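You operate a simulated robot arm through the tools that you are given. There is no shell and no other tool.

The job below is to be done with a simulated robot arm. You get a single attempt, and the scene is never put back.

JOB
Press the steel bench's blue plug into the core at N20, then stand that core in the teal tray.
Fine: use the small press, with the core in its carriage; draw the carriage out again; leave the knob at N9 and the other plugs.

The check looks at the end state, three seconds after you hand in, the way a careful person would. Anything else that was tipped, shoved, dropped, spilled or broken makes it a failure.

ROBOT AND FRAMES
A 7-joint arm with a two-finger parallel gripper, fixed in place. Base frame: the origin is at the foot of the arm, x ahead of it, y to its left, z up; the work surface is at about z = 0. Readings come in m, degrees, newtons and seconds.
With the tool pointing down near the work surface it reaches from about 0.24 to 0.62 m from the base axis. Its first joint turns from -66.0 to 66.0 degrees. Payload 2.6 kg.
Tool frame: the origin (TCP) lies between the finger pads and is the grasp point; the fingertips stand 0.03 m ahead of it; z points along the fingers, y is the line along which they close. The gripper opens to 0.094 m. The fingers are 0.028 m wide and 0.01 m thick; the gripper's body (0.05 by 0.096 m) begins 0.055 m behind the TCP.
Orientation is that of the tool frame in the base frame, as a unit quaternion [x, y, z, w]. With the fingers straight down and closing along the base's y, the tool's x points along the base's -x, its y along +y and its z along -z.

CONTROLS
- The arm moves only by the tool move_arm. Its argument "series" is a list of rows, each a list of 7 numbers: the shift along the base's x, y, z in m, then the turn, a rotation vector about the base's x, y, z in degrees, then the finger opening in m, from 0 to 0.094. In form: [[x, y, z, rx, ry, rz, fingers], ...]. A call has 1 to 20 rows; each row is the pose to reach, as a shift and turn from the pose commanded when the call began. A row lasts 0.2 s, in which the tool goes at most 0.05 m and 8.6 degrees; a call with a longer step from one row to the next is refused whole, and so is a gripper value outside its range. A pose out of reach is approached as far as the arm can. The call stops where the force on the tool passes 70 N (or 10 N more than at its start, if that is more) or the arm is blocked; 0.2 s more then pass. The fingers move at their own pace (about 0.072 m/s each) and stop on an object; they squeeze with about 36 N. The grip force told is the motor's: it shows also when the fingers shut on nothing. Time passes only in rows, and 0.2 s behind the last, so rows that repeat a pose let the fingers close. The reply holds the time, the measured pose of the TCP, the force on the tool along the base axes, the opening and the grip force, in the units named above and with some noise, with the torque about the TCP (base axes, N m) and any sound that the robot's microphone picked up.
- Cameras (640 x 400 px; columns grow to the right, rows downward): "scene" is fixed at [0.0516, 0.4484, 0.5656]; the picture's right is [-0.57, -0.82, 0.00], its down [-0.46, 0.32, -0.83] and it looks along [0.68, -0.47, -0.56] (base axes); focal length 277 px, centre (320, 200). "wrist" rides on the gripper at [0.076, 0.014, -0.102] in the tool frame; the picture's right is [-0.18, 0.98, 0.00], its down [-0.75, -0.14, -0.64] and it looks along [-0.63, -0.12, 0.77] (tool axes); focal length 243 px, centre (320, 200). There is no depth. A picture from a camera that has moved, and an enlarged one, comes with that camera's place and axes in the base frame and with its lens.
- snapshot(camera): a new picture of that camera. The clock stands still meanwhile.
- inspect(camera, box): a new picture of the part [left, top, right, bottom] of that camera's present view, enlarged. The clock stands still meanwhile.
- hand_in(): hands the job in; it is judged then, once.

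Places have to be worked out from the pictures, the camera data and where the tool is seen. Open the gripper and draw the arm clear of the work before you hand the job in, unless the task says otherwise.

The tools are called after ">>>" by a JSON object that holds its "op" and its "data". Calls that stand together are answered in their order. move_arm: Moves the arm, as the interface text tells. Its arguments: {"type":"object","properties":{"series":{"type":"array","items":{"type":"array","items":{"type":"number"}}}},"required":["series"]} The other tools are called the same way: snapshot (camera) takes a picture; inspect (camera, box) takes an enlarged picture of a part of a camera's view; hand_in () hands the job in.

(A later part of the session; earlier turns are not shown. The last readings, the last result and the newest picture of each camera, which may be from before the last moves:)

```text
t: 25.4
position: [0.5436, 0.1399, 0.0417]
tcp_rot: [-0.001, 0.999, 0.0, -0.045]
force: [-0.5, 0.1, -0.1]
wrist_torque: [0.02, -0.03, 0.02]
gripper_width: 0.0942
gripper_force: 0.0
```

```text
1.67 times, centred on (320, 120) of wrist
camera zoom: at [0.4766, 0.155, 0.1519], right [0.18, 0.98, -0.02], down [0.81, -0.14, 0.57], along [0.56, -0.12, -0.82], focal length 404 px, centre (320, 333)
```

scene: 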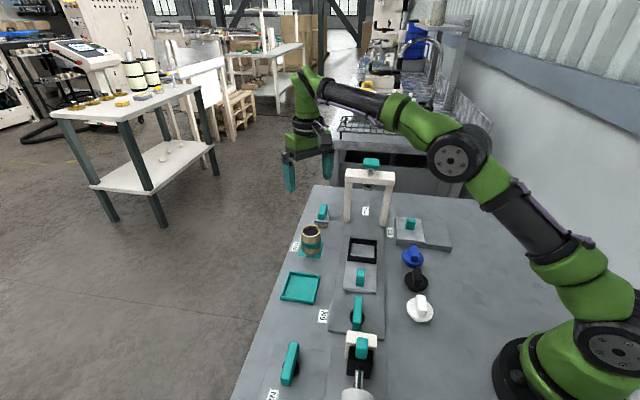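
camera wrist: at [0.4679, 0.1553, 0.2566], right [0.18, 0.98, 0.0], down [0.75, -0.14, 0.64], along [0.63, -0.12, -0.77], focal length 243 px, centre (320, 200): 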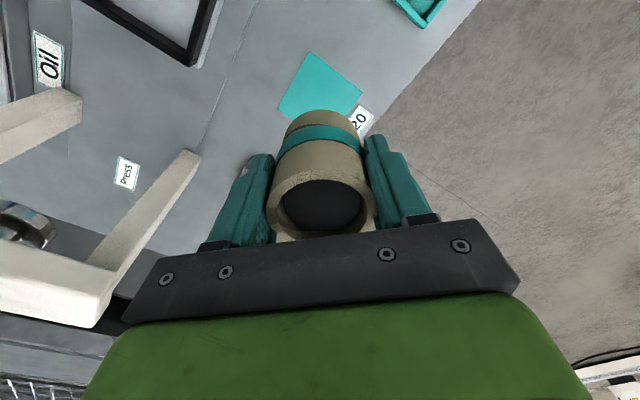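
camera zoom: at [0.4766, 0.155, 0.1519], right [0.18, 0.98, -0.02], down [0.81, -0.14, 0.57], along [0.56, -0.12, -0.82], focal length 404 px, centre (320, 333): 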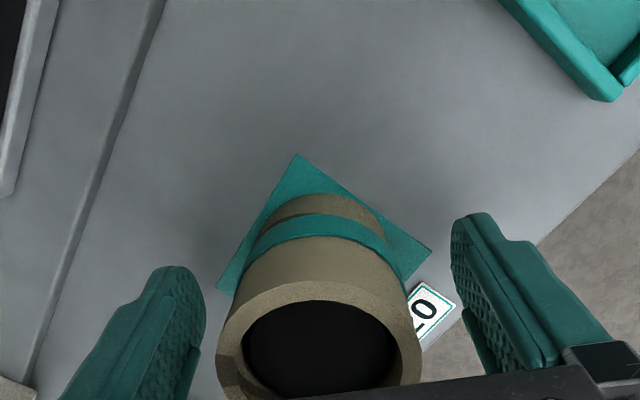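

The core has been released and appears to stand on its pad. I raise the gripper straight up, return it to vertical, and look again.

>>> {"op": "move_arm", "data": {"series": [[0, 0, 0.02, 0, 0, 0, 0.094], [0, 0, 0.06, 0, 0, 0, 0.094], [0, 0, 0.1, 0, 0, 0, 0.094], [0, 0, 0.14, 0, -2.6, 0, 0.094], [0, 0, 0.18, 0, -5.3, 0, 0.094], [0, 0, 0.21, 0, -5.3, 0, 0.094], [0, 0, 0.21, 0, -5.3, 0, 0.094]]}}

>>> {"op": "inspect", "data": {"camera": "scene", "box": [285, 215, 345, 265]}}

>>> {"op": "inspect", "data": {"camera": "wrist", "box": [200, 0, 440, 150]}}

```text
t: 27.0
position: [0.5444, 0.1405, 0.254]
tcp_rot: [0.0, 1.0, 0.0, 0.001]
force: [0.4, -0.1, -0.5]
wrist_torque: [0.01, 0.03, 0.03]
gripper_width: 0.0939
gripper_force: 0.0
```

```text
8.00 times, centred on (315, 240) of scene
camera zoom: at [0.0516, 0.4484, 0.5656], right [-0.57, -0.82, 0.0], down [-0.46, 0.32, -0.83], along [0.68, -0.47, -0.56], focal length 2214 px, centre (360, -120)
```

zoom: 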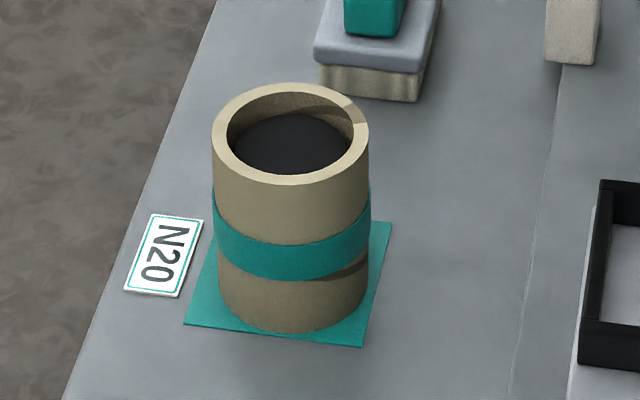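

```text
2.67 times, centred on (320, 75) of wrist
camera zoom: at [0.4674, 0.1564, 0.3573], right [0.18, 0.98, 0.0], down [0.75, -0.14, 0.64], along [0.63, -0.12, -0.77], focal length 647 px, centre (320, 533)
```

zoom: 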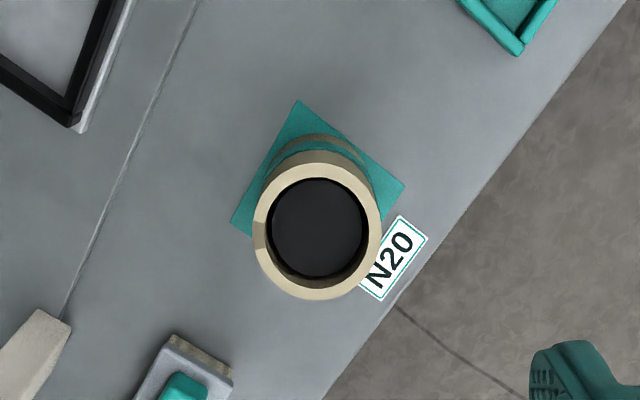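

The core stands upright and intact on its pad, about (0.543,0.140). Before regrasping, I go over the nest at the same height to measure it more exactly.

>>> {"op": "move_arm", "data": {"series": [[-0.026, -0.024, 0, 0, 0, 0, 0.094], [-0.052, -0.048, 0, 0, 0, 0, 0.094], [-0.078, -0.073, 0, 0, 0, 0, 0.094], [-0.1, -0.0975, 0, 0, 0, 0, 0.094], [-0.1, -0.0975, 0, 0, 0, 0, 0.094], [-0.1, -0.0975, 0, 0, 0, 0, 0.094]]}}

>>> {"op": "inspect", "data": {"camera": "wrist", "box": [240, 0, 400, 100]}}

>>> {"op": "inspect", "data": {"camera": "scene", "box": [330, 225, 410, 275]}}

```text
t: 28.4
position: [0.4435, 0.0431, 0.2524]
tcp_rot: [-0.001, 1.0, -0.001, 0.0]
force: [-0.2, -0.6, 0.1]
wrist_torque: [-0.02, 0.02, -0.02]
gripper_width: 0.094
gripper_force: 0.0
```

```text
4.00 times, centred on (320, 50) of wrist
camera zoom: at [0.3672, 0.0577, 0.3554], right [0.18, 0.98, 0.0], down [0.75, -0.14, 0.64], along [0.63, -0.12, -0.77], focal length 970 px, centre (320, 800)
```

zoom: 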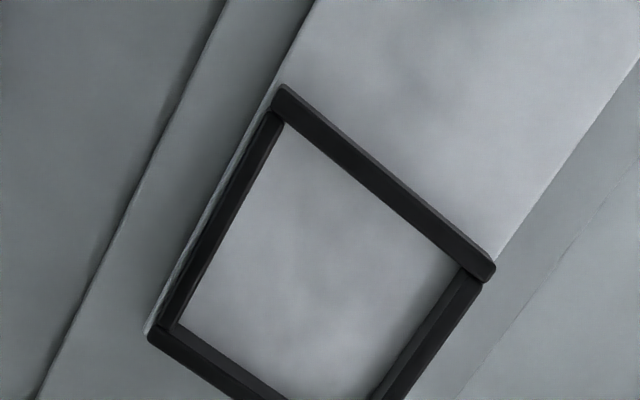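

```text
8.00 times, centred on (370, 250) of scene
camera zoom: at [0.0516, 0.4484, 0.5656], right [-0.57, -0.82, 0.0], down [-0.46, 0.32, -0.83], along [0.68, -0.47, -0.56], focal length 2214 px, centre (-80, -200)
```

zoom: 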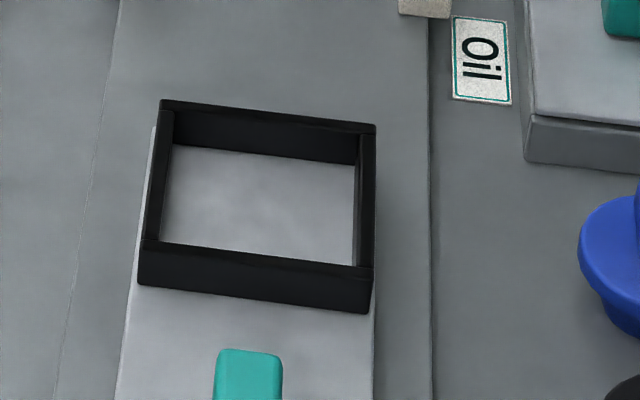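

From directly above, the nest's inner opening is about 64 mm square and centred near (0.4385,0.043), some 3–4 mm closer in x than I had aimed. I return to the core and descend to grip it above the teal band this time, clear of the nest walls.

>>> {"op": "move_arm", "data": {"series": [[0.026, 0.024, 0, 0, 0, 0, 0.094], [0.052, 0.048, 0, 0, 0, 0, 0.094], [0.078, 0.073, 0, 0, 0, 0, 0.094], [0.0995, 0.097, 0, 0, 0, 0, 0.094], [0.0995, 0.097, -0.045, 0, 0, 0, 0.094], [0.0995, 0.097, -0.09, 0, 0, 0, 0.094], [0.0995, 0.097, -0.13, 0, 0, 0, 0.094], [0.0995, 0.097, -0.16, 0, 0, 0, 0.094], [0.0995, 0.097, -0.177, 0, 0, 0, 0.094], [0.0995, 0.097, -0.177, 0, 0, 0, 0.094]]}}

>>> {"op": "inspect", "data": {"camera": "wrist", "box": [200, 0, 440, 240]}}

>>> {"op": "inspect", "data": {"camera": "scene", "box": [275, 200, 355, 265]}}

```text
t: 30.6
position: [0.5423, 0.1403, 0.0751]
tcp_rot: [0.0, 1.0, -0.001, 0.0]
force: [-0.7, 0.3, -0.2]
wrist_torque: [0.0, 0.04, 0.01]
gripper_width: 0.0938
gripper_force: 0.0
```

```text
1.67 times, centred on (320, 120) of wrist
camera zoom: at [0.4667, 0.1553, 0.1784], right [0.18, 0.98, 0.0], down [0.75, -0.14, 0.64], along [0.63, -0.12, -0.77], focal length 404 px, centre (320, 333)
```

zoom: 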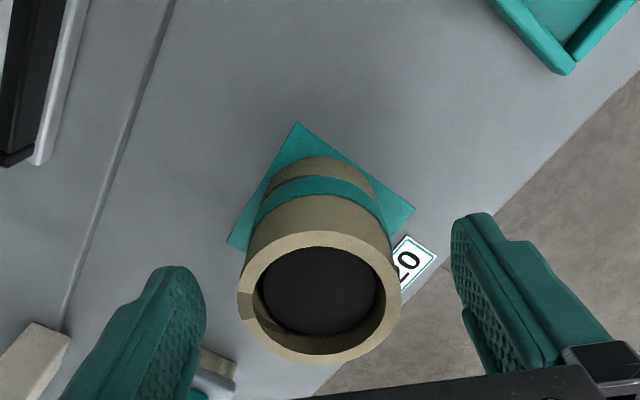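

```text
6.15 times, centred on (315, 232) of scene
camera zoom: at [0.0516, 0.4484, 0.5656], right [-0.57, -0.82, 0.0], down [-0.46, 0.32, -0.83], along [0.68, -0.47, -0.56], focal length 1703 px, centre (351, 0)
```

zoom: 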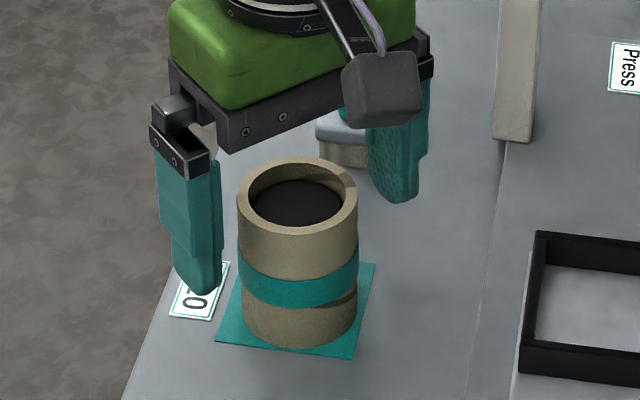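

The core lies midway between the fingers in y and about 2 mm nearer in x; I centre on it and close.

>>> {"op": "move_arm", "data": {"series": [[-0.002, 0, 0, 0, 0, 0, 0.09], [-0.002, 0, 0, 0, 0, 0, 0.07], [-0.002, 0, 0, 0, 0, 0, 0.055], [-0.002, 0, 0, 0, 0, 0, 0.045], [-0.002, 0, 0, 0, 0, 0, 0.045], [-0.002, 0, 0, 0, 0, 0, 0.045]]}}

>>> {"op": "inspect", "data": {"camera": "wrist", "box": [200, 0, 440, 240]}}

```text
t: 32.0
position: [0.5413, 0.1386, 0.0766]
tcp_rot: [0.0, 1.0, 0.0, 0.001]
force: [0.6, 1.4, 1.7]
wrist_torque: [0.03, -0.05, 0.0]
gripper_width: 0.0522
gripper_force: 35.7
```

```text
1.67 times, centred on (320, 120) of wrist
camera zoom: at [0.4648, 0.1551, 0.1787], right [0.18, 0.98, 0.0], down [0.75, -0.14, 0.64], along [0.63, -0.12, -0.77], focal length 404 px, centre (320, 333)
```

zoom: 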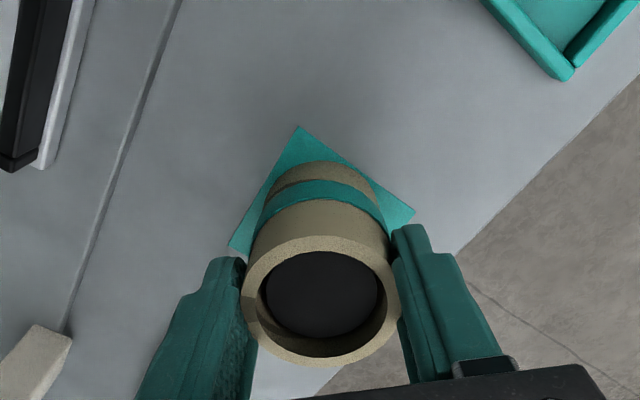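

Good grip at 0.0522 on the plain body. I lift, carry it over the nest by (−0.101,−0.0975), and stop just above the walls.

>>> {"op": "move_arm", "data": {"series": [[0, 0, 0.01, 0, 0, 0, 0.045], [0, 0, 0.04, 0, 0, 0, 0.045], [0, 0, 0.07, 0, 0, 0, 0.045], [-0.026, -0.025, 0.07, 0, 0, 0, 0.045], [-0.052, -0.05, 0.07, 0, 0, 0, 0.045], [-0.078, -0.075, 0.07, 0, 0, 0, 0.045], [-0.101, -0.0975, 0.07, 0, 0, 0, 0.045], [-0.101, -0.0975, 0.055, 0, 0, 0, 0.045], [-0.101, -0.0975, 0.038, 0, 0, 0, 0.045], [-0.101, -0.0975, 0.038, 0, 0, 0, 0.045]]}}

>>> {"op": "inspect", "data": {"camera": "wrist", "box": [220, 20, 420, 220]}}

>>> {"op": "inspect", "data": {"camera": "scene", "box": [330, 210, 394, 270]}}

```text
t: 34.2
position: [0.4414, 0.0424, 0.1123]
tcp_rot: [0.0, 1.0, 0.0, 0.0]
force: [-0.5, -1.4, -0.2]
wrist_torque: [0.01, 0.0, 0.02]
gripper_width: 0.0516
gripper_force: 36.2
```

```text
2.00 times, centred on (320, 120) of wrist
camera zoom: at [0.3644, 0.0575, 0.2162], right [0.18, 0.98, 0.0], down [0.75, -0.14, 0.64], along [0.63, -0.12, -0.77], focal length 485 px, centre (320, 360)
```

zoom: 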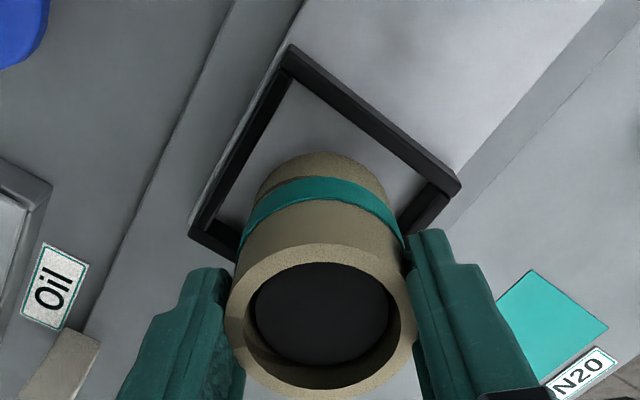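

```text
6.67 times, centred on (362, 240) of scene
camera zoom: at [0.0516, 0.4484, 0.5656], right [-0.57, -0.82, 0.0], down [-0.46, 0.32, -0.83], along [0.68, -0.47, -0.56], focal length 1845 px, centre (40, -67)
```

zoom: 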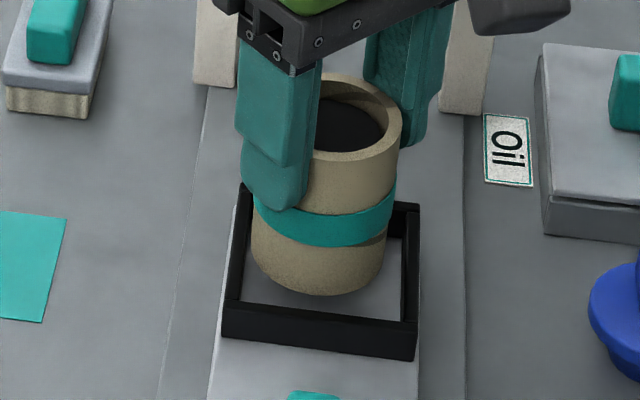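

Both cameras agree if the wall top is at z≈0.039 with the nest centre at (0.437,0.043), which also explains the earlier contact. I shift −2 mm in x and lower in small steps, checking force.

>>> {"op": "move_arm", "data": {"series": [[-0.002, -0.0003, 0, 0, 0, 0, 0.045], [-0.002, -0.0003, -0.002, 0, 0, 0, 0.045], [-0.002, -0.0003, -0.003, 0, 0, 0, 0.045], [-0.002, -0.0003, -0.003, 0, 0, 0, 0.045]]}}

>>> {"op": "inspect", "data": {"camera": "scene", "box": [330, 210, 394, 270]}}

```text
t: 35.2
position: [0.4381, 0.0415, 0.1106]
tcp_rot: [0.0, 1.0, 0.0, -0.001]
force: [-1.0, -0.2, -0.8]
wrist_torque: [0.0, -0.02, -0.02]
gripper_width: 0.0516
gripper_force: 35.9
```

```text
6.67 times, centred on (362, 240) of scene
camera zoom: at [0.0516, 0.4484, 0.5656], right [-0.57, -0.82, 0.0], down [-0.46, 0.32, -0.83], along [0.68, -0.47, -0.56], focal length 1845 px, centre (40, -67)
```

zoom: 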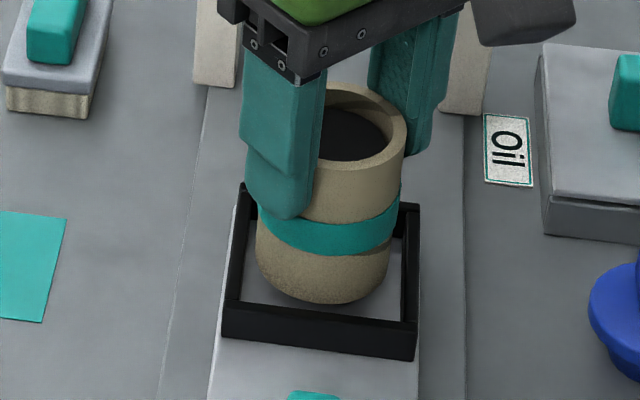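

No contact. Continuing down another 4 mm.

>>> {"op": "move_arm", "data": {"series": [[0, 0, -0.002, 0, 0, 0, 0.045], [0, 0, -0.004, 0, 0, 0, 0.045], [0, 0, -0.004, 0, 0, 0, 0.045]]}}

>>> {"op": "inspect", "data": {"camera": "scene", "box": [330, 210, 394, 270]}}

>>> {"op": "inspect", "data": {"camera": "wrist", "box": [220, 20, 420, 220]}}

```text
t: 36.0
position: [0.4374, 0.0418, 0.1067]
tcp_rot: [0.0, 1.0, -0.001, -0.001]
force: [0.7, -0.9, -0.9]
wrist_torque: [0.03, -0.01, -0.03]
gripper_width: 0.052
gripper_force: 35.7
```

```text
6.67 times, centred on (362, 240) of scene
camera zoom: at [0.0516, 0.4484, 0.5656], right [-0.57, -0.82, 0.0], down [-0.46, 0.32, -0.83], along [0.68, -0.47, -0.56], focal length 1845 px, centre (40, -67)
```

zoom: 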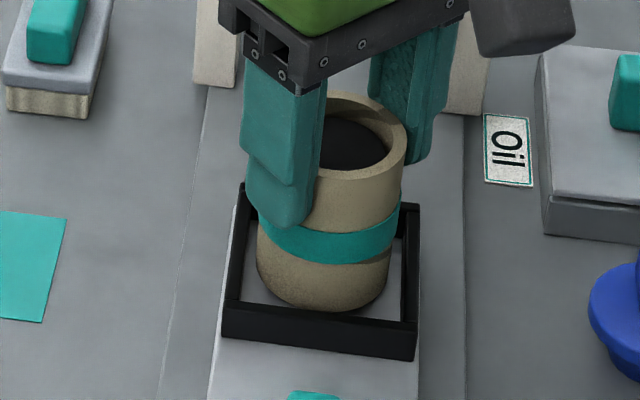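

```text
2.00 times, centred on (320, 120) of wrist
camera zoom: at [0.3614, 0.0569, 0.209], right [0.18, 0.98, 0.0], down [0.75, -0.14, 0.64], along [0.63, -0.12, -0.77], focal length 485 px, centre (320, 360)
```

zoom: 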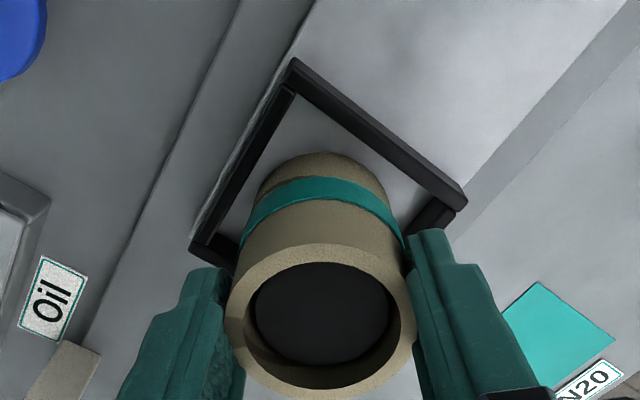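

The foot is now dipping behind the front wall's rim, with no contact. Continuing down in small steps.

>>> {"op": "move_arm", "data": {"series": [[0, 0, -0.002, 0, 0, 0, 0.045], [0, 0, -0.0035, 0, 0, 0, 0.045], [0, 0, -0.0035, 0, 0, 0, 0.045]]}}

>>> {"op": "inspect", "data": {"camera": "scene", "box": [330, 210, 394, 270]}}

```text
t: 36.8
position: [0.4389, 0.042, 0.1024]
tcp_rot: [0.001, 1.0, 0.0, 0.0]
force: [0.9, 0.7, -0.8]
wrist_torque: [0.01, -0.02, 0.01]
gripper_width: 0.0518
gripper_force: 35.5
```

```text
6.67 times, centred on (362, 240) of scene
camera zoom: at [0.0516, 0.4484, 0.5656], right [-0.57, -0.82, 0.0], down [-0.46, 0.32, -0.83], along [0.68, -0.47, -0.56], focal length 1845 px, centre (40, -67)
```

zoom: 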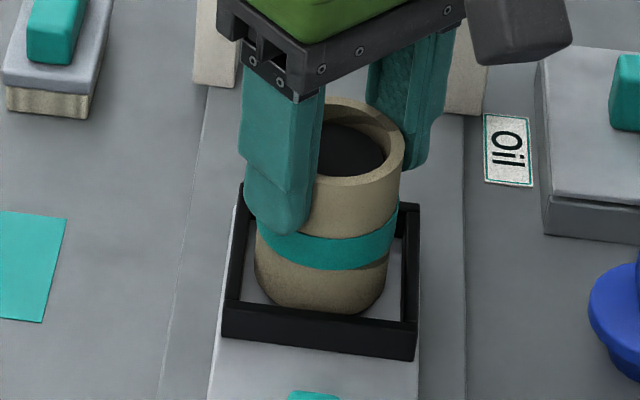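

The core is now inside the nest walls. I keep lowering until the floor is felt.

>>> {"op": "move_arm", "data": {"series": [[0, 0, -0.002, 0, 0, 0, 0.045], [0, 0, -0.003, 0, 0, 0, 0.045], [0, 0, -0.003, 0, 0, 0, 0.045]]}}

```text
t: 37.6
position: [0.4386, 0.0415, 0.0979]
tcp_rot: [0.0, 1.0, 0.0, 0.0]
force: [0.3, 0.2, 0.6]
wrist_torque: [0.01, 0.0, 0.0]
gripper_width: 0.0518
gripper_force: 35.9
```

>>> {"op": "move_arm", "data": {"series": [[0, 0, -0.001, 0, 0, 0, 0.045], [0, 0, -0.002, 0, 0, 0, 0.045], [0, 0, -0.002, 0, 0, 0, 0.045]]}}

```text
t: 38.4
position: [0.4375, 0.0416, 0.0979]
tcp_rot: [0.0, 1.0, 0.0, 0.0]
force: [-0.7, -0.3, 3.2]
wrist_torque: [-0.12, -0.03, -0.07]
gripper_width: 0.052
gripper_force: 36.0
```

Light contact (3 N) at the expected floor height, z≈0.023. I open the fingers and check.

>>> {"op": "move_arm", "data": {"series": [[0, 0, 0, 0, 0, 0, 0.052], [0, 0, 0, 0, 0, 0, 0.06], [0, 0, 0, 0, 0, 0, 0.075], [0, 0, 0, 0, 0, 0, 0.085], [0, 0, 0, 0, 0, 0, 0.085]]}}

>>> {"op": "inspect", "data": {"camera": "scene", "box": [330, 210, 394, 270]}}

>>> {"op": "inspect", "data": {"camera": "wrist", "box": [220, 20, 420, 220]}}

```text
t: 39.6
position: [0.437, 0.0419, 0.0978]
tcp_rot: [0.0, 1.0, 0.0, 0.0]
force: [0.4, -0.4, -1.0]
wrist_torque: [-0.01, 0.0, 0.02]
gripper_width: 0.0853
gripper_force: 0.0
```

```text
6.67 times, centred on (362, 240) of scene
camera zoom: at [0.0516, 0.4484, 0.5656], right [-0.57, -0.82, 0.0], down [-0.46, 0.32, -0.83], along [0.68, -0.47, -0.56], focal length 1845 px, centre (40, -67)
```

zoom: 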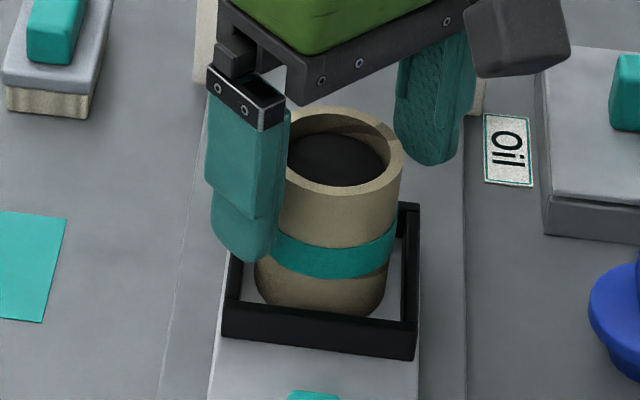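

```text
2.00 times, centred on (320, 120) of wrist
camera zoom: at [0.3615, 0.057, 0.2007], right [0.18, 0.98, 0.0], down [0.75, -0.14, 0.64], along [0.63, -0.12, -0.77], focal length 485 px, centre (320, 360)
```

zoom: 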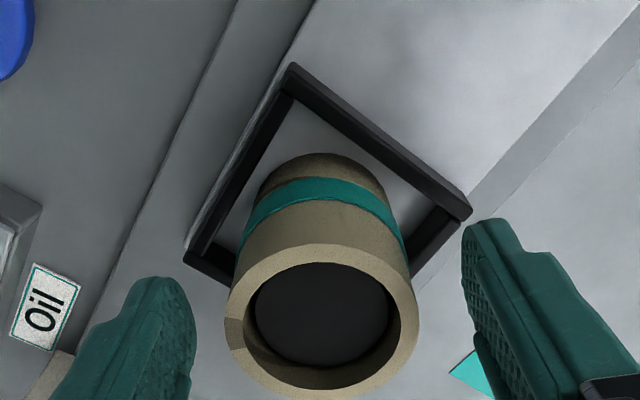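

The core stands upright in the nest. I rise straight up and take a precise view of its rim.

>>> {"op": "move_arm", "data": {"series": [[0, 0, 0.03, 0, 0, 0, 0.09], [0, 0, 0.07, 0, 0, 0, 0.09], [0, 0, 0.11, 0, 0, 0, 0.09], [0, 0, 0.15, 0, 0, 0, 0.09], [0, 0, 0.18, 0, 0, 0, 0.09], [0, 0, 0.18, 0, 0, 0, 0.09]]}}

>>> {"op": "inspect", "data": {"camera": "wrist", "box": [240, 20, 400, 120]}}

>>> {"op": "inspect", "data": {"camera": "scene", "box": [320, 205, 448, 285]}}

>>> {"op": "inspect", "data": {"camera": "scene", "box": [330, 150, 410, 230]}}

```text
t: 41.0
position: [0.4375, 0.0419, 0.2772]
tcp_rot: [-0.001, 1.0, 0.0, 0.0]
force: [0.0, -0.5, 0.1]
wrist_torque: [-0.02, 0.02, 0.01]
gripper_width: 0.09
gripper_force: 0.0
```

```text
4.00 times, centred on (320, 70) of wrist
camera zoom: at [0.3617, 0.0575, 0.3804], right [0.18, 0.98, 0.0], down [0.75, -0.14, 0.64], along [0.63, -0.12, -0.77], focal length 970 px, centre (320, 720)
```

zoom: 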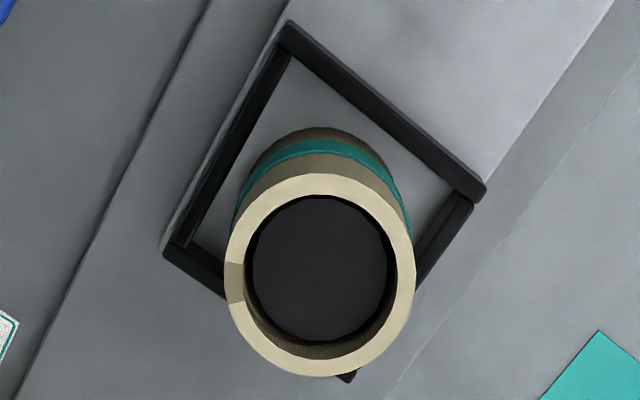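

```text
5.00 times, centred on (384, 245) of scene
camera zoom: at [0.0516, 0.4484, 0.5656], right [-0.57, -0.82, 0.0], down [-0.46, 0.32, -0.83], along [0.68, -0.47, -0.56], focal length 1383 px, centre (0, -25)
```

zoom: 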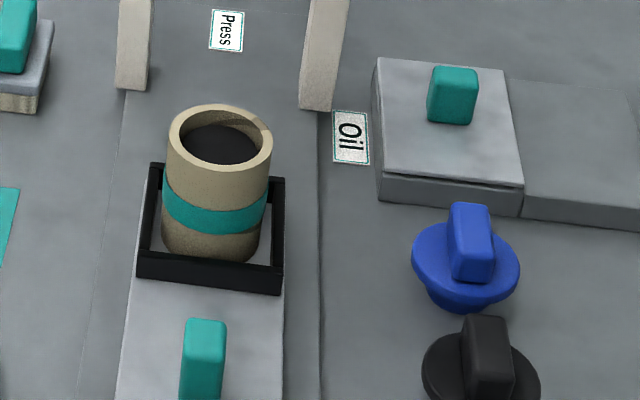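

```text
5.00 times, centred on (370, 190) of scene
camera zoom: at [0.0516, 0.4484, 0.5656], right [-0.57, -0.82, 0.0], down [-0.46, 0.32, -0.83], along [0.68, -0.47, -0.56], focal length 1383 px, centre (70, 250)
```

zoom: 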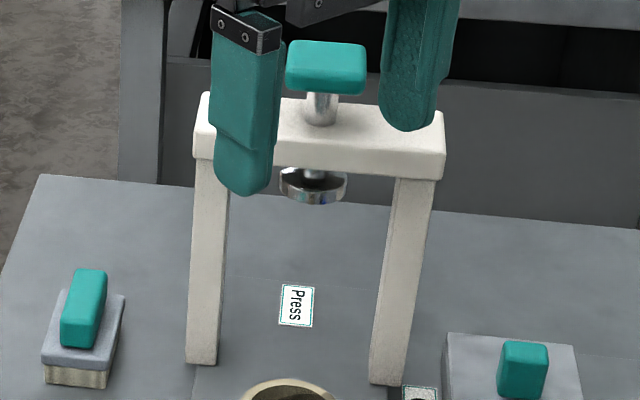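

The rim centre reads about (0.438,0.0425) at z≈0.094. Next I move over the blue plug for a close look.

>>> {"op": "move_arm", "data": {"series": [[-0.024, -0.025, 0, 0, 0, 0, 0.09], [-0.048, -0.05, 0, 0, 0, 0, 0.09], [-0.072, -0.075, 0, 0, 0, 0, 0.09], [-0.0935, -0.098, -0.02, 0, 0, 0, 0.07], [-0.0935, -0.098, -0.06, 0, 0, 0, 0.06], [-0.0935, -0.098, -0.09, 0, 0, 0, 0.06], [-0.0935, -0.098, -0.09, 0, 0, 0, 0.06]]}}

>>> {"op": "snapshot", "data": {"camera": "wrist"}}

>>> {"op": "inspect", "data": {"camera": "wrist", "box": [240, 40, 400, 140]}}

>>> {"op": "inspect", "data": {"camera": "scene", "box": [380, 235, 444, 275]}}

```text
t: 42.6
position: [0.3452, -0.0553, 0.1865]
tcp_rot: [0.0, 1.0, 0.0, 0.001]
force: [-0.2, -0.7, 0.5]
wrist_torque: [0.02, 0.02, 0.0]
gripper_width: 0.0598
gripper_force: 0.0
```

```text
taken
camera wrist: at [0.2684, -0.0399, 0.2897], right [0.18, 0.98, 0.0], down [0.75, -0.14, 0.64], along [0.63, -0.12, -0.77], focal length 243 px, centre (320, 200)
```

wrist: 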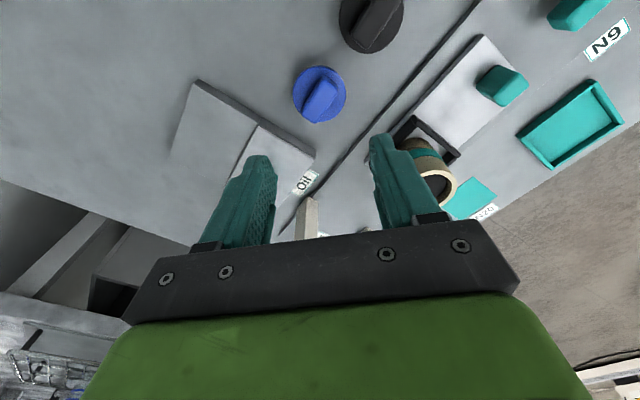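

```text
4.00 times, centred on (320, 90) of wrist
camera zoom: at [0.2684, -0.0399, 0.2897], right [0.18, 0.98, 0.0], down [0.75, -0.14, 0.64], along [0.63, -0.12, -0.77], focal length 970 px, centre (320, 640)
```

zoom: 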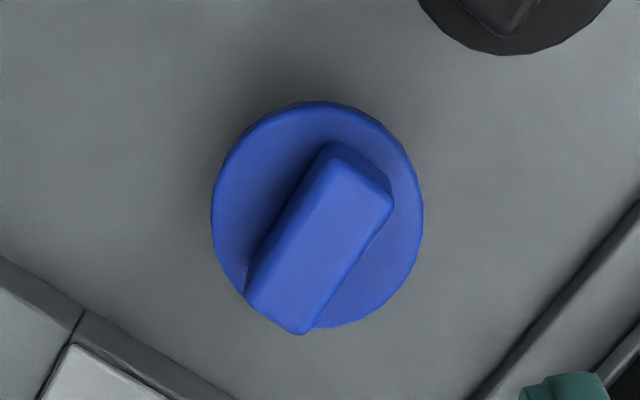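

```text
10.00 times, centred on (412, 255) of scene
camera zoom: at [0.0516, 0.4484, 0.5656], right [-0.57, -0.82, 0.0], down [-0.46, 0.32, -0.83], along [0.68, -0.47, -0.56], focal length 2767 px, centre (-600, -350)
```

zoom: 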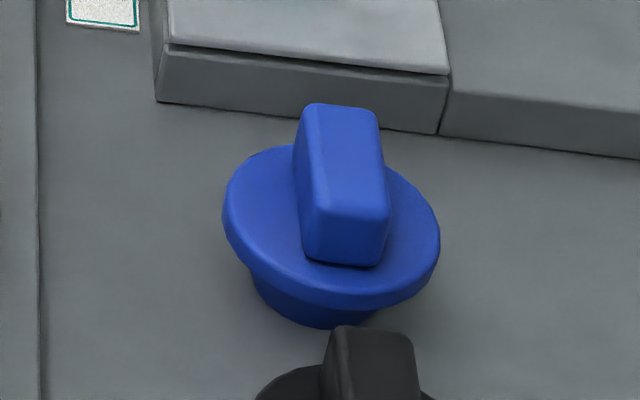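

The blue plug is centred at about (0.3445,−0.0556). Its tab runs along the track direction (−45°), with the tab top at z≈0.044 and the flange top at z≈0.022. I rotate the tool −45° so the fingers close across the tab.

>>> {"op": "move_arm", "data": {"series": [[0, 0, 0, 0, 0, -7.5, 0.055], [0, 0, 0, 0, 0, -15, 0.055], [0, 0, 0, 0, 0, -22.5, 0.055], [0, 0, 0, 0, 0, -30, 0.055], [0, 0, 0, 0, 0, -37.5, 0.055], [0, 0, 0, 0, 0, -44, 0.055], [0, 0, 0, 0, 0, -44, 0.055]]}}

>>> {"op": "inspect", "data": {"camera": "wrist", "box": [200, 0, 440, 200]}}

```text
t: 44.2
position: [0.3441, -0.0554, 0.1876]
tcp_rot: [0.376, 0.927, -0.001, 0.0]
force: [-0.1, -0.4, 0.8]
wrist_torque: [0.0, 0.03, -0.01]
gripper_width: 0.055
gripper_force: 0.1
```

```text
2.00 times, centred on (320, 100) of wrist
camera zoom: at [0.2996, 0.0084, 0.2912], right [0.82, 0.58, 0.0], down [0.44, -0.63, 0.64], along [0.37, -0.52, -0.77], focal length 485 px, centre (320, 400)
```

zoom: 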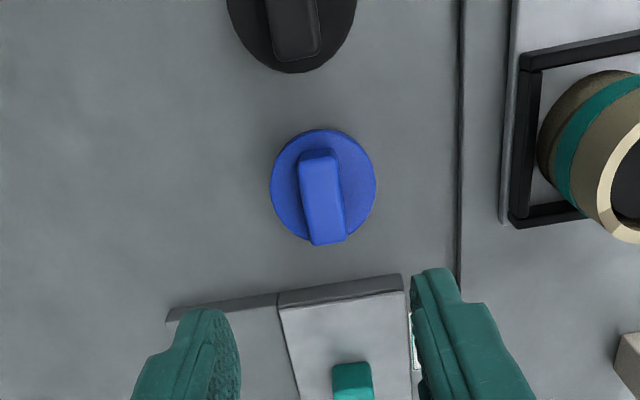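

The tab lies within a couple of degrees of the finger plane and within 2 mm of the tool axis. I descend partway and check alignment.

>>> {"op": "move_arm", "data": {"series": [[0.0005, 0.0005, -0.04, 0, 0, 0, 0.05], [0.0005, 0.0005, -0.075, 0, 0, 0, 0.05], [0.0005, 0.0005, -0.1, 0, 0, 0, 0.05], [0.0005, 0.0005, -0.1, 0, 0, 0, 0.05]]}}

>>> {"op": "inspect", "data": {"camera": "wrist", "box": [220, 60, 420, 240]}}

>>> {"op": "inspect", "data": {"camera": "scene", "box": [380, 215, 460, 275]}}

```text
t: 45.2
position: [0.3454, -0.0569, 0.0884]
tcp_rot: [0.374, 0.927, 0.0, 0.0]
force: [-0.2, -0.4, 0.2]
wrist_torque: [-0.04, -0.03, -0.02]
gripper_width: 0.05
gripper_force: 0.1
```

```text
2.22 times, centred on (320, 150) of wrist
camera zoom: at [0.3, 0.0083, 0.1916], right [0.81, 0.58, 0.0], down [0.44, -0.62, 0.64], along [0.37, -0.52, -0.77], focal length 539 px, centre (320, 311)
```

zoom: 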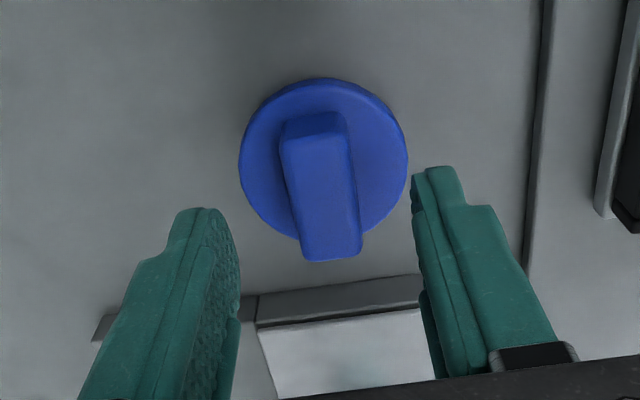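

```text
6.67 times, centred on (420, 245) of scene
camera zoom: at [0.0516, 0.4484, 0.5656], right [-0.57, -0.82, 0.0], down [-0.46, 0.32, -0.83], along [0.68, -0.47, -0.56], focal length 1845 px, centre (-347, -100)
```

zoom: 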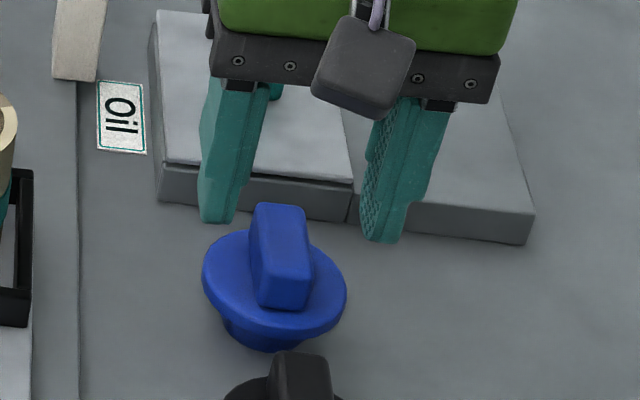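

Tab direction reads −47°, so I turn 3° more and lower until the tips are just above the flange (TCP z≈0.056).

>>> {"op": "move_arm", "data": {"series": [[0.0005, 0.0005, 0, 0, 0, -3, 0.05], [0.0005, 0.0005, -0.015, 0, 0, -3, 0.05], [0.0005, 0.0005, -0.025, 0, 0, -3, 0.05], [0.0005, 0.0005, -0.031, 0, 0, -3, 0.05], [0.0005, 0.0005, -0.031, 0, 0, -3, 0.05]]}}

>>> {"op": "inspect", "data": {"camera": "wrist", "box": [220, 80, 420, 240]}}

>>> {"op": "inspect", "data": {"camera": "scene", "box": [380, 215, 460, 275]}}

```text
t: 46.4
position: [0.3458, -0.0555, 0.0577]
tcp_rot: [0.398, 0.917, -0.001, 0.0]
force: [-3.1, 0.2, 8.3]
wrist_torque: [-0.01, 0.1, 0.01]
gripper_width: 0.0499
gripper_force: 0.2
```

```text
2.50 times, centred on (320, 160) of wrist
camera zoom: at [0.3048, 0.0109, 0.16], right [0.84, 0.54, 0.0], down [0.41, -0.65, 0.64], along [0.34, -0.54, -0.77], focal length 606 px, centre (320, 300)
```

zoom: 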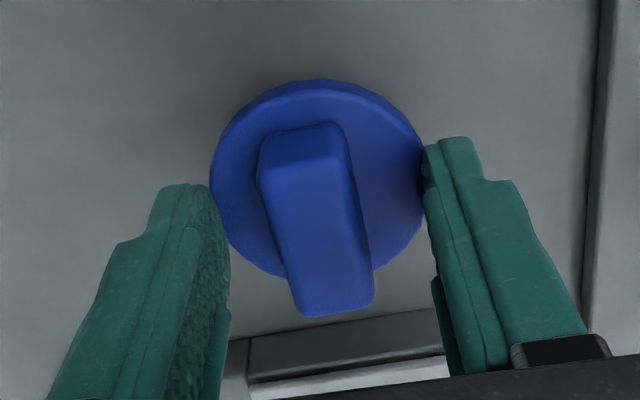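

```text
6.67 times, centred on (420, 245) of scene
camera zoom: at [0.0516, 0.4485, 0.5656], right [-0.57, -0.82, 0.0], down [-0.46, 0.32, -0.83], along [0.68, -0.47, -0.56], focal length 1845 px, centre (-347, -100)
```

zoom: 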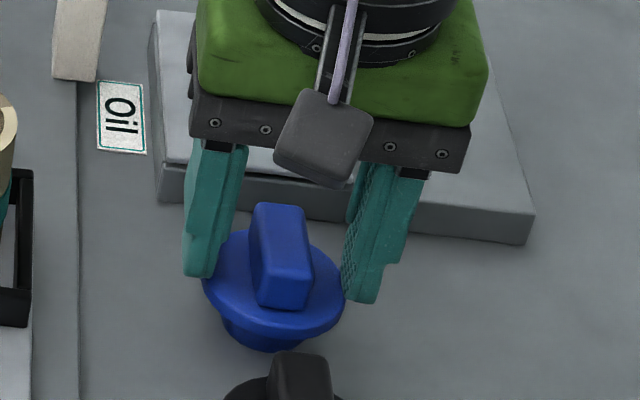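

Both fingertips touched the flange rim (8 N, centred), so the flange top is at about 0.027. I raise 2 mm and close on the tab.

>>> {"op": "move_arm", "data": {"series": [[0, 0, 0.0025, 0, 0, 0, 0.05], [0, 0, 0.0025, 0, 0, 0, 0.04], [0, 0, 0.0025, 0, 0, 0, 0.025], [0, 0, 0.0025, 0, 0, 0, 0.01], [0, 0, 0.0025, 0, 0, 0, 0.01], [0, 0, 0.0025, 0, 0, 0, 0.01]]}}

>>> {"op": "inspect", "data": {"camera": "wrist", "box": [220, 80, 420, 240]}}

>>> {"op": "inspect", "data": {"camera": "scene", "box": [380, 215, 460, 275]}}

```text
t: 47.8
position: [0.3458, -0.0558, 0.0583]
tcp_rot: [0.399, 0.917, 0.0, 0.001]
force: [-0.9, -0.2, 0.4]
wrist_torque: [-0.01, 0.0, 0.01]
gripper_width: 0.0188
gripper_force: 36.0
```

```text
2.50 times, centred on (320, 160) of wrist
camera zoom: at [0.3043, 0.0109, 0.1617], right [0.84, 0.54, 0.0], down [0.41, -0.65, 0.64], along [0.34, -0.54, -0.77], focal length 606 px, centre (320, 300)
```

zoom: 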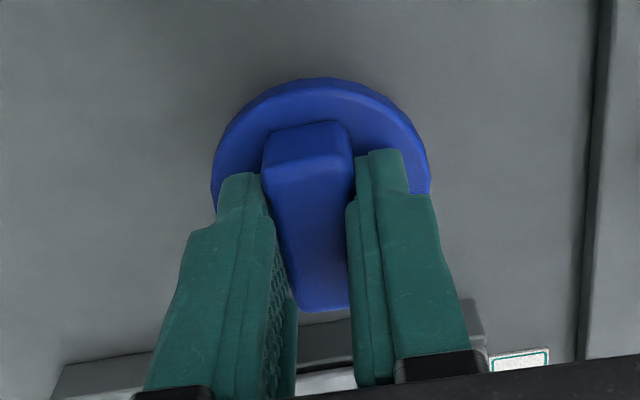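

```text
6.67 times, centred on (420, 245) of scene
camera zoom: at [0.0516, 0.4484, 0.5656], right [-0.57, -0.82, 0.0], down [-0.46, 0.32, -0.83], along [0.68, -0.47, -0.56], focal length 1845 px, centre (-347, -100)
```

zoom: 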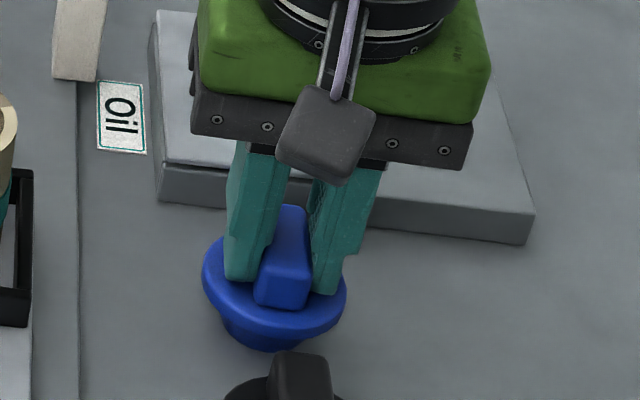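

The tab is held (0.0188), but the pictures show the plug centre about 5–6 mm toward N9 from the tool axis. I open slightly, shift along the tab to centre on it, and close again.

>>> {"op": "move_arm", "data": {"series": [[0, 0, 0.0, 0, 0, 0, 0.03], [0, 0, 0, 0, 0, 0, 0.032], [-0.0018, 0.0019, 0, 0, 0, 0, 0.032], [-0.0037, 0.0039, 0, 0, 0, 0, 0.032], [-0.0037, 0.0039, 0, 0, 0, 0, 0.032], [-0.0037, 0.0039, 0, 0, 0, 0, 0.01], [-0.0037, 0.0039, 0, 0, 0, 0, 0.01], [-0.0037, 0.0039, 0, 0, 0, 0, 0.01]]}}

>>> {"op": "inspect", "data": {"camera": "wrist", "box": [220, 80, 420, 240]}}

>>> {"op": "inspect", "data": {"camera": "scene", "box": [380, 215, 460, 275]}}

```text
t: 49.6
position: [0.341, -0.0501, 0.0588]
tcp_rot: [0.399, 0.917, 0.001, -0.001]
force: [0.1, -0.6, 0.3]
wrist_torque: [0.01, -0.03, 0.02]
gripper_width: 0.0188
gripper_force: 36.1
```

```text
2.50 times, centred on (320, 160) of wrist
camera zoom: at [0.3002, 0.0153, 0.1622], right [0.84, 0.54, 0.0], down [0.41, -0.65, 0.64], along [0.34, -0.54, -0.77], focal length 606 px, centre (320, 300)
```

zoom: 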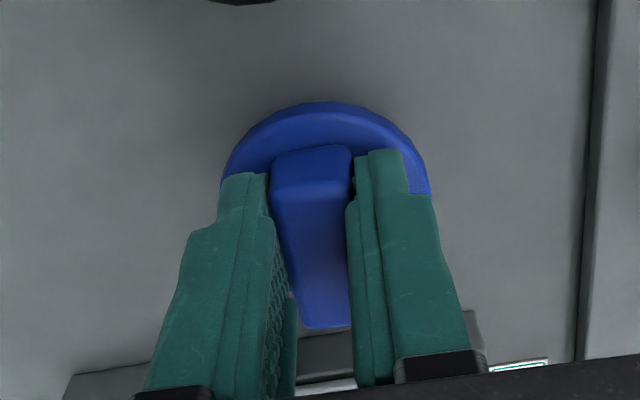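

```text
6.67 times, centred on (420, 245) of scene
camera zoom: at [0.0516, 0.4484, 0.5656], right [-0.57, -0.82, 0.0], down [-0.46, 0.32, -0.83], along [0.68, -0.47, -0.56], focal length 1845 px, centre (-347, -100)
```

zoom: 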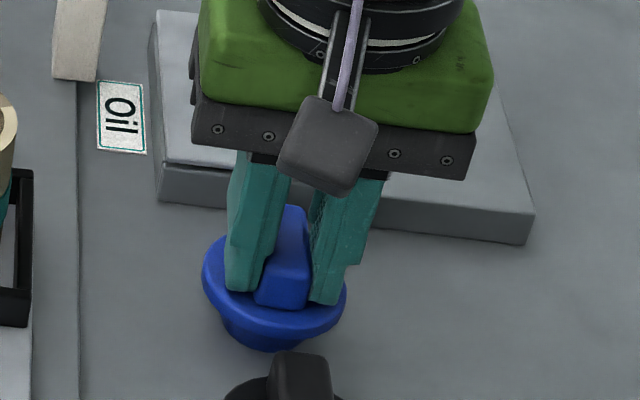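

The plug is now centred in the fingers within about 1–2 mm. I lift it straight up and check that it hangs level.

>>> {"op": "move_arm", "data": {"series": [[0, 0, 0.01, 0, 0, 0, 0.01], [0, 0, 0.035, 0, 0, 0, 0.01], [0, 0, 0.07, 0, 0, 0, 0.01], [0, 0, 0.105, 0, 0, 0, 0.01], [0, 0, 0.13, 0, 0, 0, 0.01], [0, 0, 0.13, 0, 0, 0, 0.01]]}}

>>> {"op": "inspect", "data": {"camera": "scene", "box": [380, 165, 460, 225]}}

>>> {"op": "inspect", "data": {"camera": "wrist", "box": [220, 80, 420, 240]}}

```text
t: 51.0
position: [0.3405, -0.0512, 0.1898]
tcp_rot: [0.398, 0.917, 0.0, 0.0]
force: [-0.5, 0.9, 0.0]
wrist_torque: [-0.02, -0.01, 0.01]
gripper_width: 0.0188
gripper_force: 36.0
```

```text
6.67 times, centred on (420, 195) of scene
camera zoom: at [0.0516, 0.4484, 0.5656], right [-0.57, -0.82, 0.0], down [-0.46, 0.32, -0.83], along [0.68, -0.47, -0.56], focal length 1845 px, centre (-347, 233)
```

zoom: 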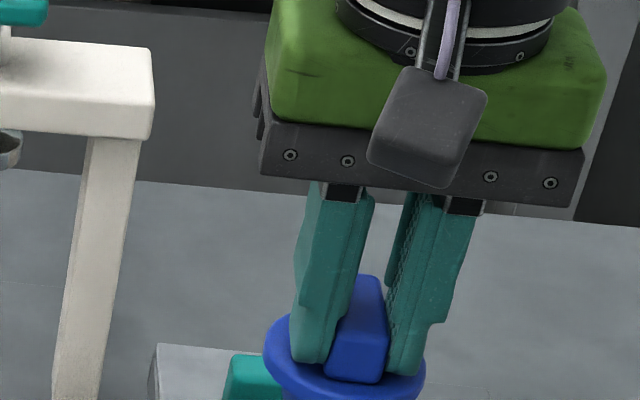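

```text
2.50 times, centred on (320, 160) of wrist
camera zoom: at [0.2988, 0.0157, 0.2936], right [0.84, 0.54, 0.0], down [0.41, -0.65, 0.64], along [0.34, -0.54, -0.77], focal length 606 px, centre (320, 300)
```

zoom: 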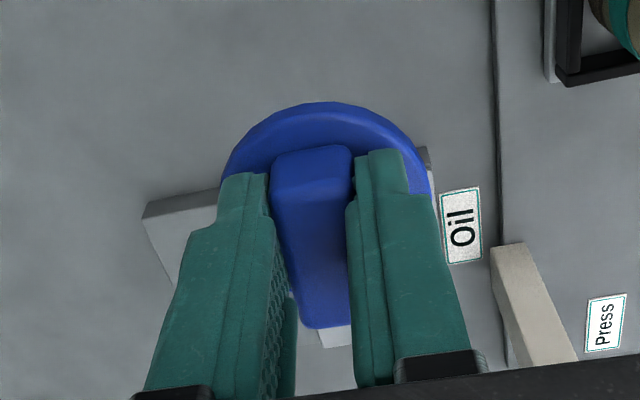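

The plug hangs level and unchanged in the grip. I carry it over the core by about (+0.097,+0.0905), staying above the rim.

>>> {"op": "move_arm", "data": {"series": [[0.024, 0.022, 0, 0, 0, 0, 0.01], [0.048, 0.045, 0, 0, 0, 0, 0.01], [0.072, 0.067, 0, 0, 0, 0, 0.01], [0.097, 0.0905, 0, 0, 0, 0, 0.01], [0.097, 0.0905, -0.012, 0, 0, 0, 0.01], [0.097, 0.0905, -0.022, 0, 0, 0, 0.01], [0.097, 0.0905, -0.022, 0, 0, 0, 0.01]]}}

>>> {"op": "inspect", "data": {"camera": "scene", "box": [320, 190, 416, 265]}}

>>> {"op": "inspect", "data": {"camera": "wrist", "box": [220, 60, 420, 240]}}

```text
t: 52.6
position: [0.4391, 0.0387, 0.1669]
tcp_rot: [0.399, 0.917, 0.0, 0.0]
force: [-0.1, 0.0, -0.1]
wrist_torque: [0.0, -0.01, 0.02]
gripper_width: 0.0187
gripper_force: 36.1
```

```text
5.33 times, centred on (368, 228) of scene
camera zoom: at [0.0516, 0.4484, 0.5656], right [-0.57, -0.82, 0.0], down [-0.46, 0.32, -0.83], along [0.68, -0.47, -0.56], focal length 1476 px, centre (64, 53)
```

zoom: 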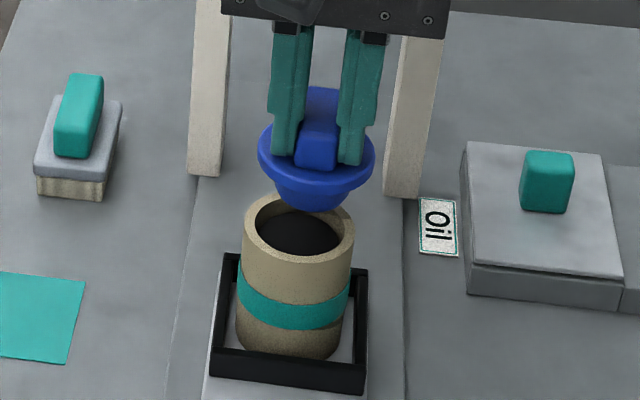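

```text
2.22 times, centred on (320, 150) of wrist
camera zoom: at [0.3973, 0.1051, 0.2706], right [0.84, 0.54, 0.0], down [0.41, -0.65, 0.64], along [0.34, -0.54, -0.77], focal length 539 px, centre (320, 311)
```

zoom: 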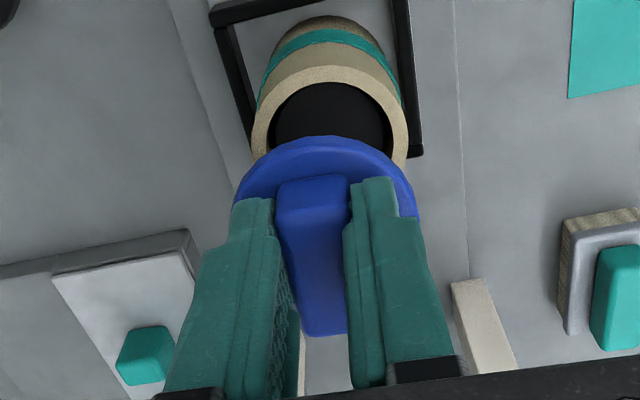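

Comparing plug and rim in both cameras, the plug needs roughly +3 to +5 mm in y. I shift +3.5 mm, lower by 9 mm so the stub stays just above the rim, and check again.

>>> {"op": "move_arm", "data": {"series": [[0, 0.0035, 0, 0, 0, 0, 0.01], [0, 0.0035, -0.005, 0, 0, 0, 0.01], [0, 0.0035, -0.009, 0, 0, 0, 0.01], [0, 0.0035, -0.009, 0, 0, 0, 0.01]]}}

>>> {"op": "inspect", "data": {"camera": "scene", "box": [336, 200, 400, 240]}}

>>> {"op": "inspect", "data": {"camera": "wrist", "box": [240, 60, 400, 160]}}

```text
t: 53.6
position: [0.4381, 0.0425, 0.1581]
tcp_rot: [0.398, 0.917, 0.0, 0.0]
force: [0.0, -0.3, 0.6]
wrist_torque: [0.02, -0.03, 0.01]
gripper_width: 0.0185
gripper_force: 36.2
```

```text
10.00 times, centred on (368, 220) of scene
camera zoom: at [0.0516, 0.4484, 0.5656], right [-0.57, -0.82, 0.0], down [-0.46, 0.32, -0.83], along [0.68, -0.47, -0.56], focal length 2767 px, centre (-160, 0)
```

zoom: 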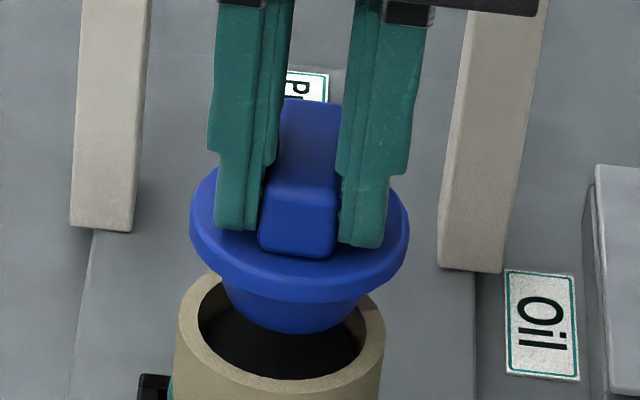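

```text
4.00 times, centred on (320, 110) of wrist
camera zoom: at [0.397, 0.1089, 0.2606], right [0.84, 0.54, 0.0], down [0.41, -0.65, 0.64], along [0.34, -0.54, -0.77], focal length 970 px, centre (320, 560)
```

zoom: 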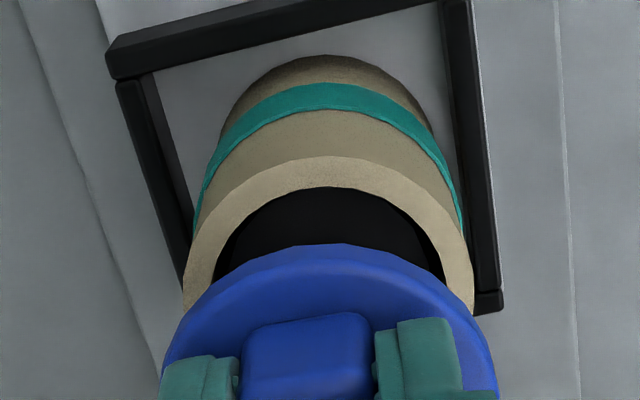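

The stub is tapered and still above the bore. Both views put the plug about 3 mm too far toward the press and 2 mm toward the oil side, so I shift (−0.8,+3.4) mm and lower 4 mm.

>>> {"op": "move_arm", "data": {"series": [[-0.0008, 0.0034, 0, 0, 0, 0, 0.01], [-0.0008, 0.0034, -0.002, 0, 0, 0, 0.01], [-0.0008, 0.0034, -0.004, 0, 0, 0, 0.01], [-0.0008, 0.0034, -0.004, 0, 0, 0, 0.01]]}}

>>> {"op": "inspect", "data": {"camera": "scene", "box": [336, 205, 400, 245]}}

>>> {"op": "inspect", "data": {"camera": "wrist", "box": [240, 70, 400, 170]}}

```text
t: 54.6
position: [0.4376, 0.0442, 0.1547]
tcp_rot: [0.399, 0.917, 0.0, 0.001]
force: [0.5, -0.5, 0.6]
wrist_torque: [0.01, 0.01, 0.02]
gripper_width: 0.0189
gripper_force: 36.7
```

```text
10.00 times, centred on (368, 225) of scene
camera zoom: at [0.0516, 0.4484, 0.5656], right [-0.57, -0.82, 0.0], down [-0.46, 0.32, -0.83], along [0.68, -0.47, -0.56], focal length 2767 px, centre (-160, -50)
```

zoom: 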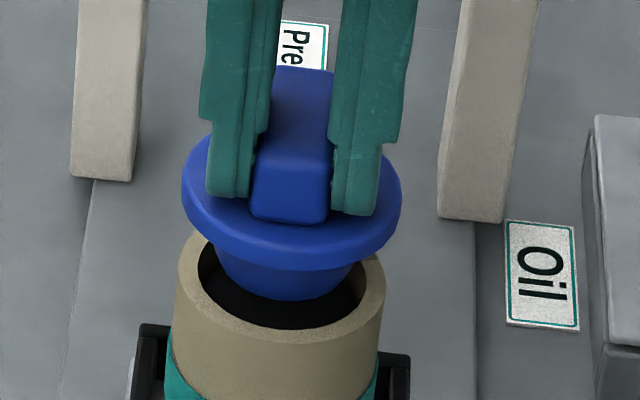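

```text
4.00 times, centred on (320, 120) of wrist
camera zoom: at [0.396, 0.112, 0.2572], right [0.84, 0.54, 0.0], down [0.41, -0.65, 0.64], along [0.34, -0.54, -0.77], focal length 970 px, centre (320, 520)
```

zoom: 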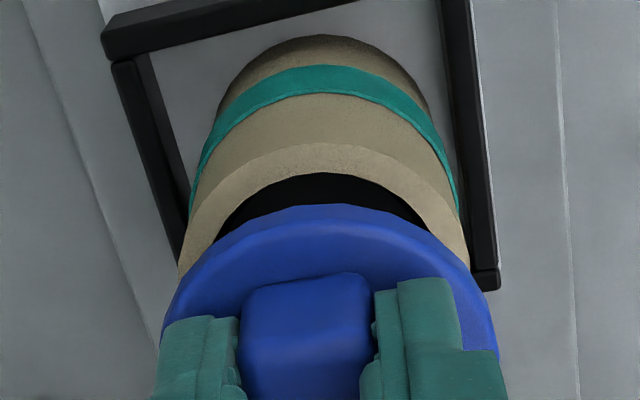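

Plug and bore now agree within about 1 mm in both views. I lower gently, watching for the taper to touch.

>>> {"op": "move_arm", "data": {"series": [[0, 0, -0.002, 0, 0, 0, 0.01], [0, 0, -0.004, 0, 0, 0, 0.01], [0, 0, -0.006, 0, 0, 0, 0.01], [0, 0, -0.006, 0, 0, 0, 0.01]]}}

>>> {"op": "inspect", "data": {"camera": "scene", "box": [336, 210, 400, 250]}}

```text
t: 55.6
position: [0.4371, 0.0444, 0.1482]
tcp_rot: [0.398, 0.917, -0.001, 0.0]
force: [0.1, 0.4, -0.7]
wrist_torque: [-0.01, 0.0, -0.01]
gripper_width: 0.0185
gripper_force: 35.9
```

```text
10.00 times, centred on (368, 230) of scene
camera zoom: at [0.0516, 0.4484, 0.5656], right [-0.57, -0.82, 0.0], down [-0.46, 0.32, -0.83], along [0.68, -0.47, -0.56], focal length 2767 px, centre (-160, -100)
```

zoom: 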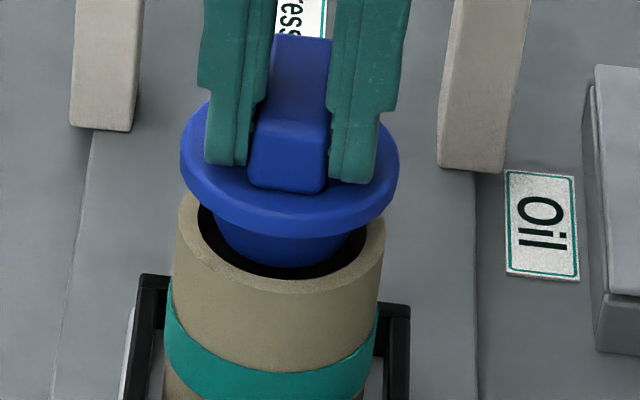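

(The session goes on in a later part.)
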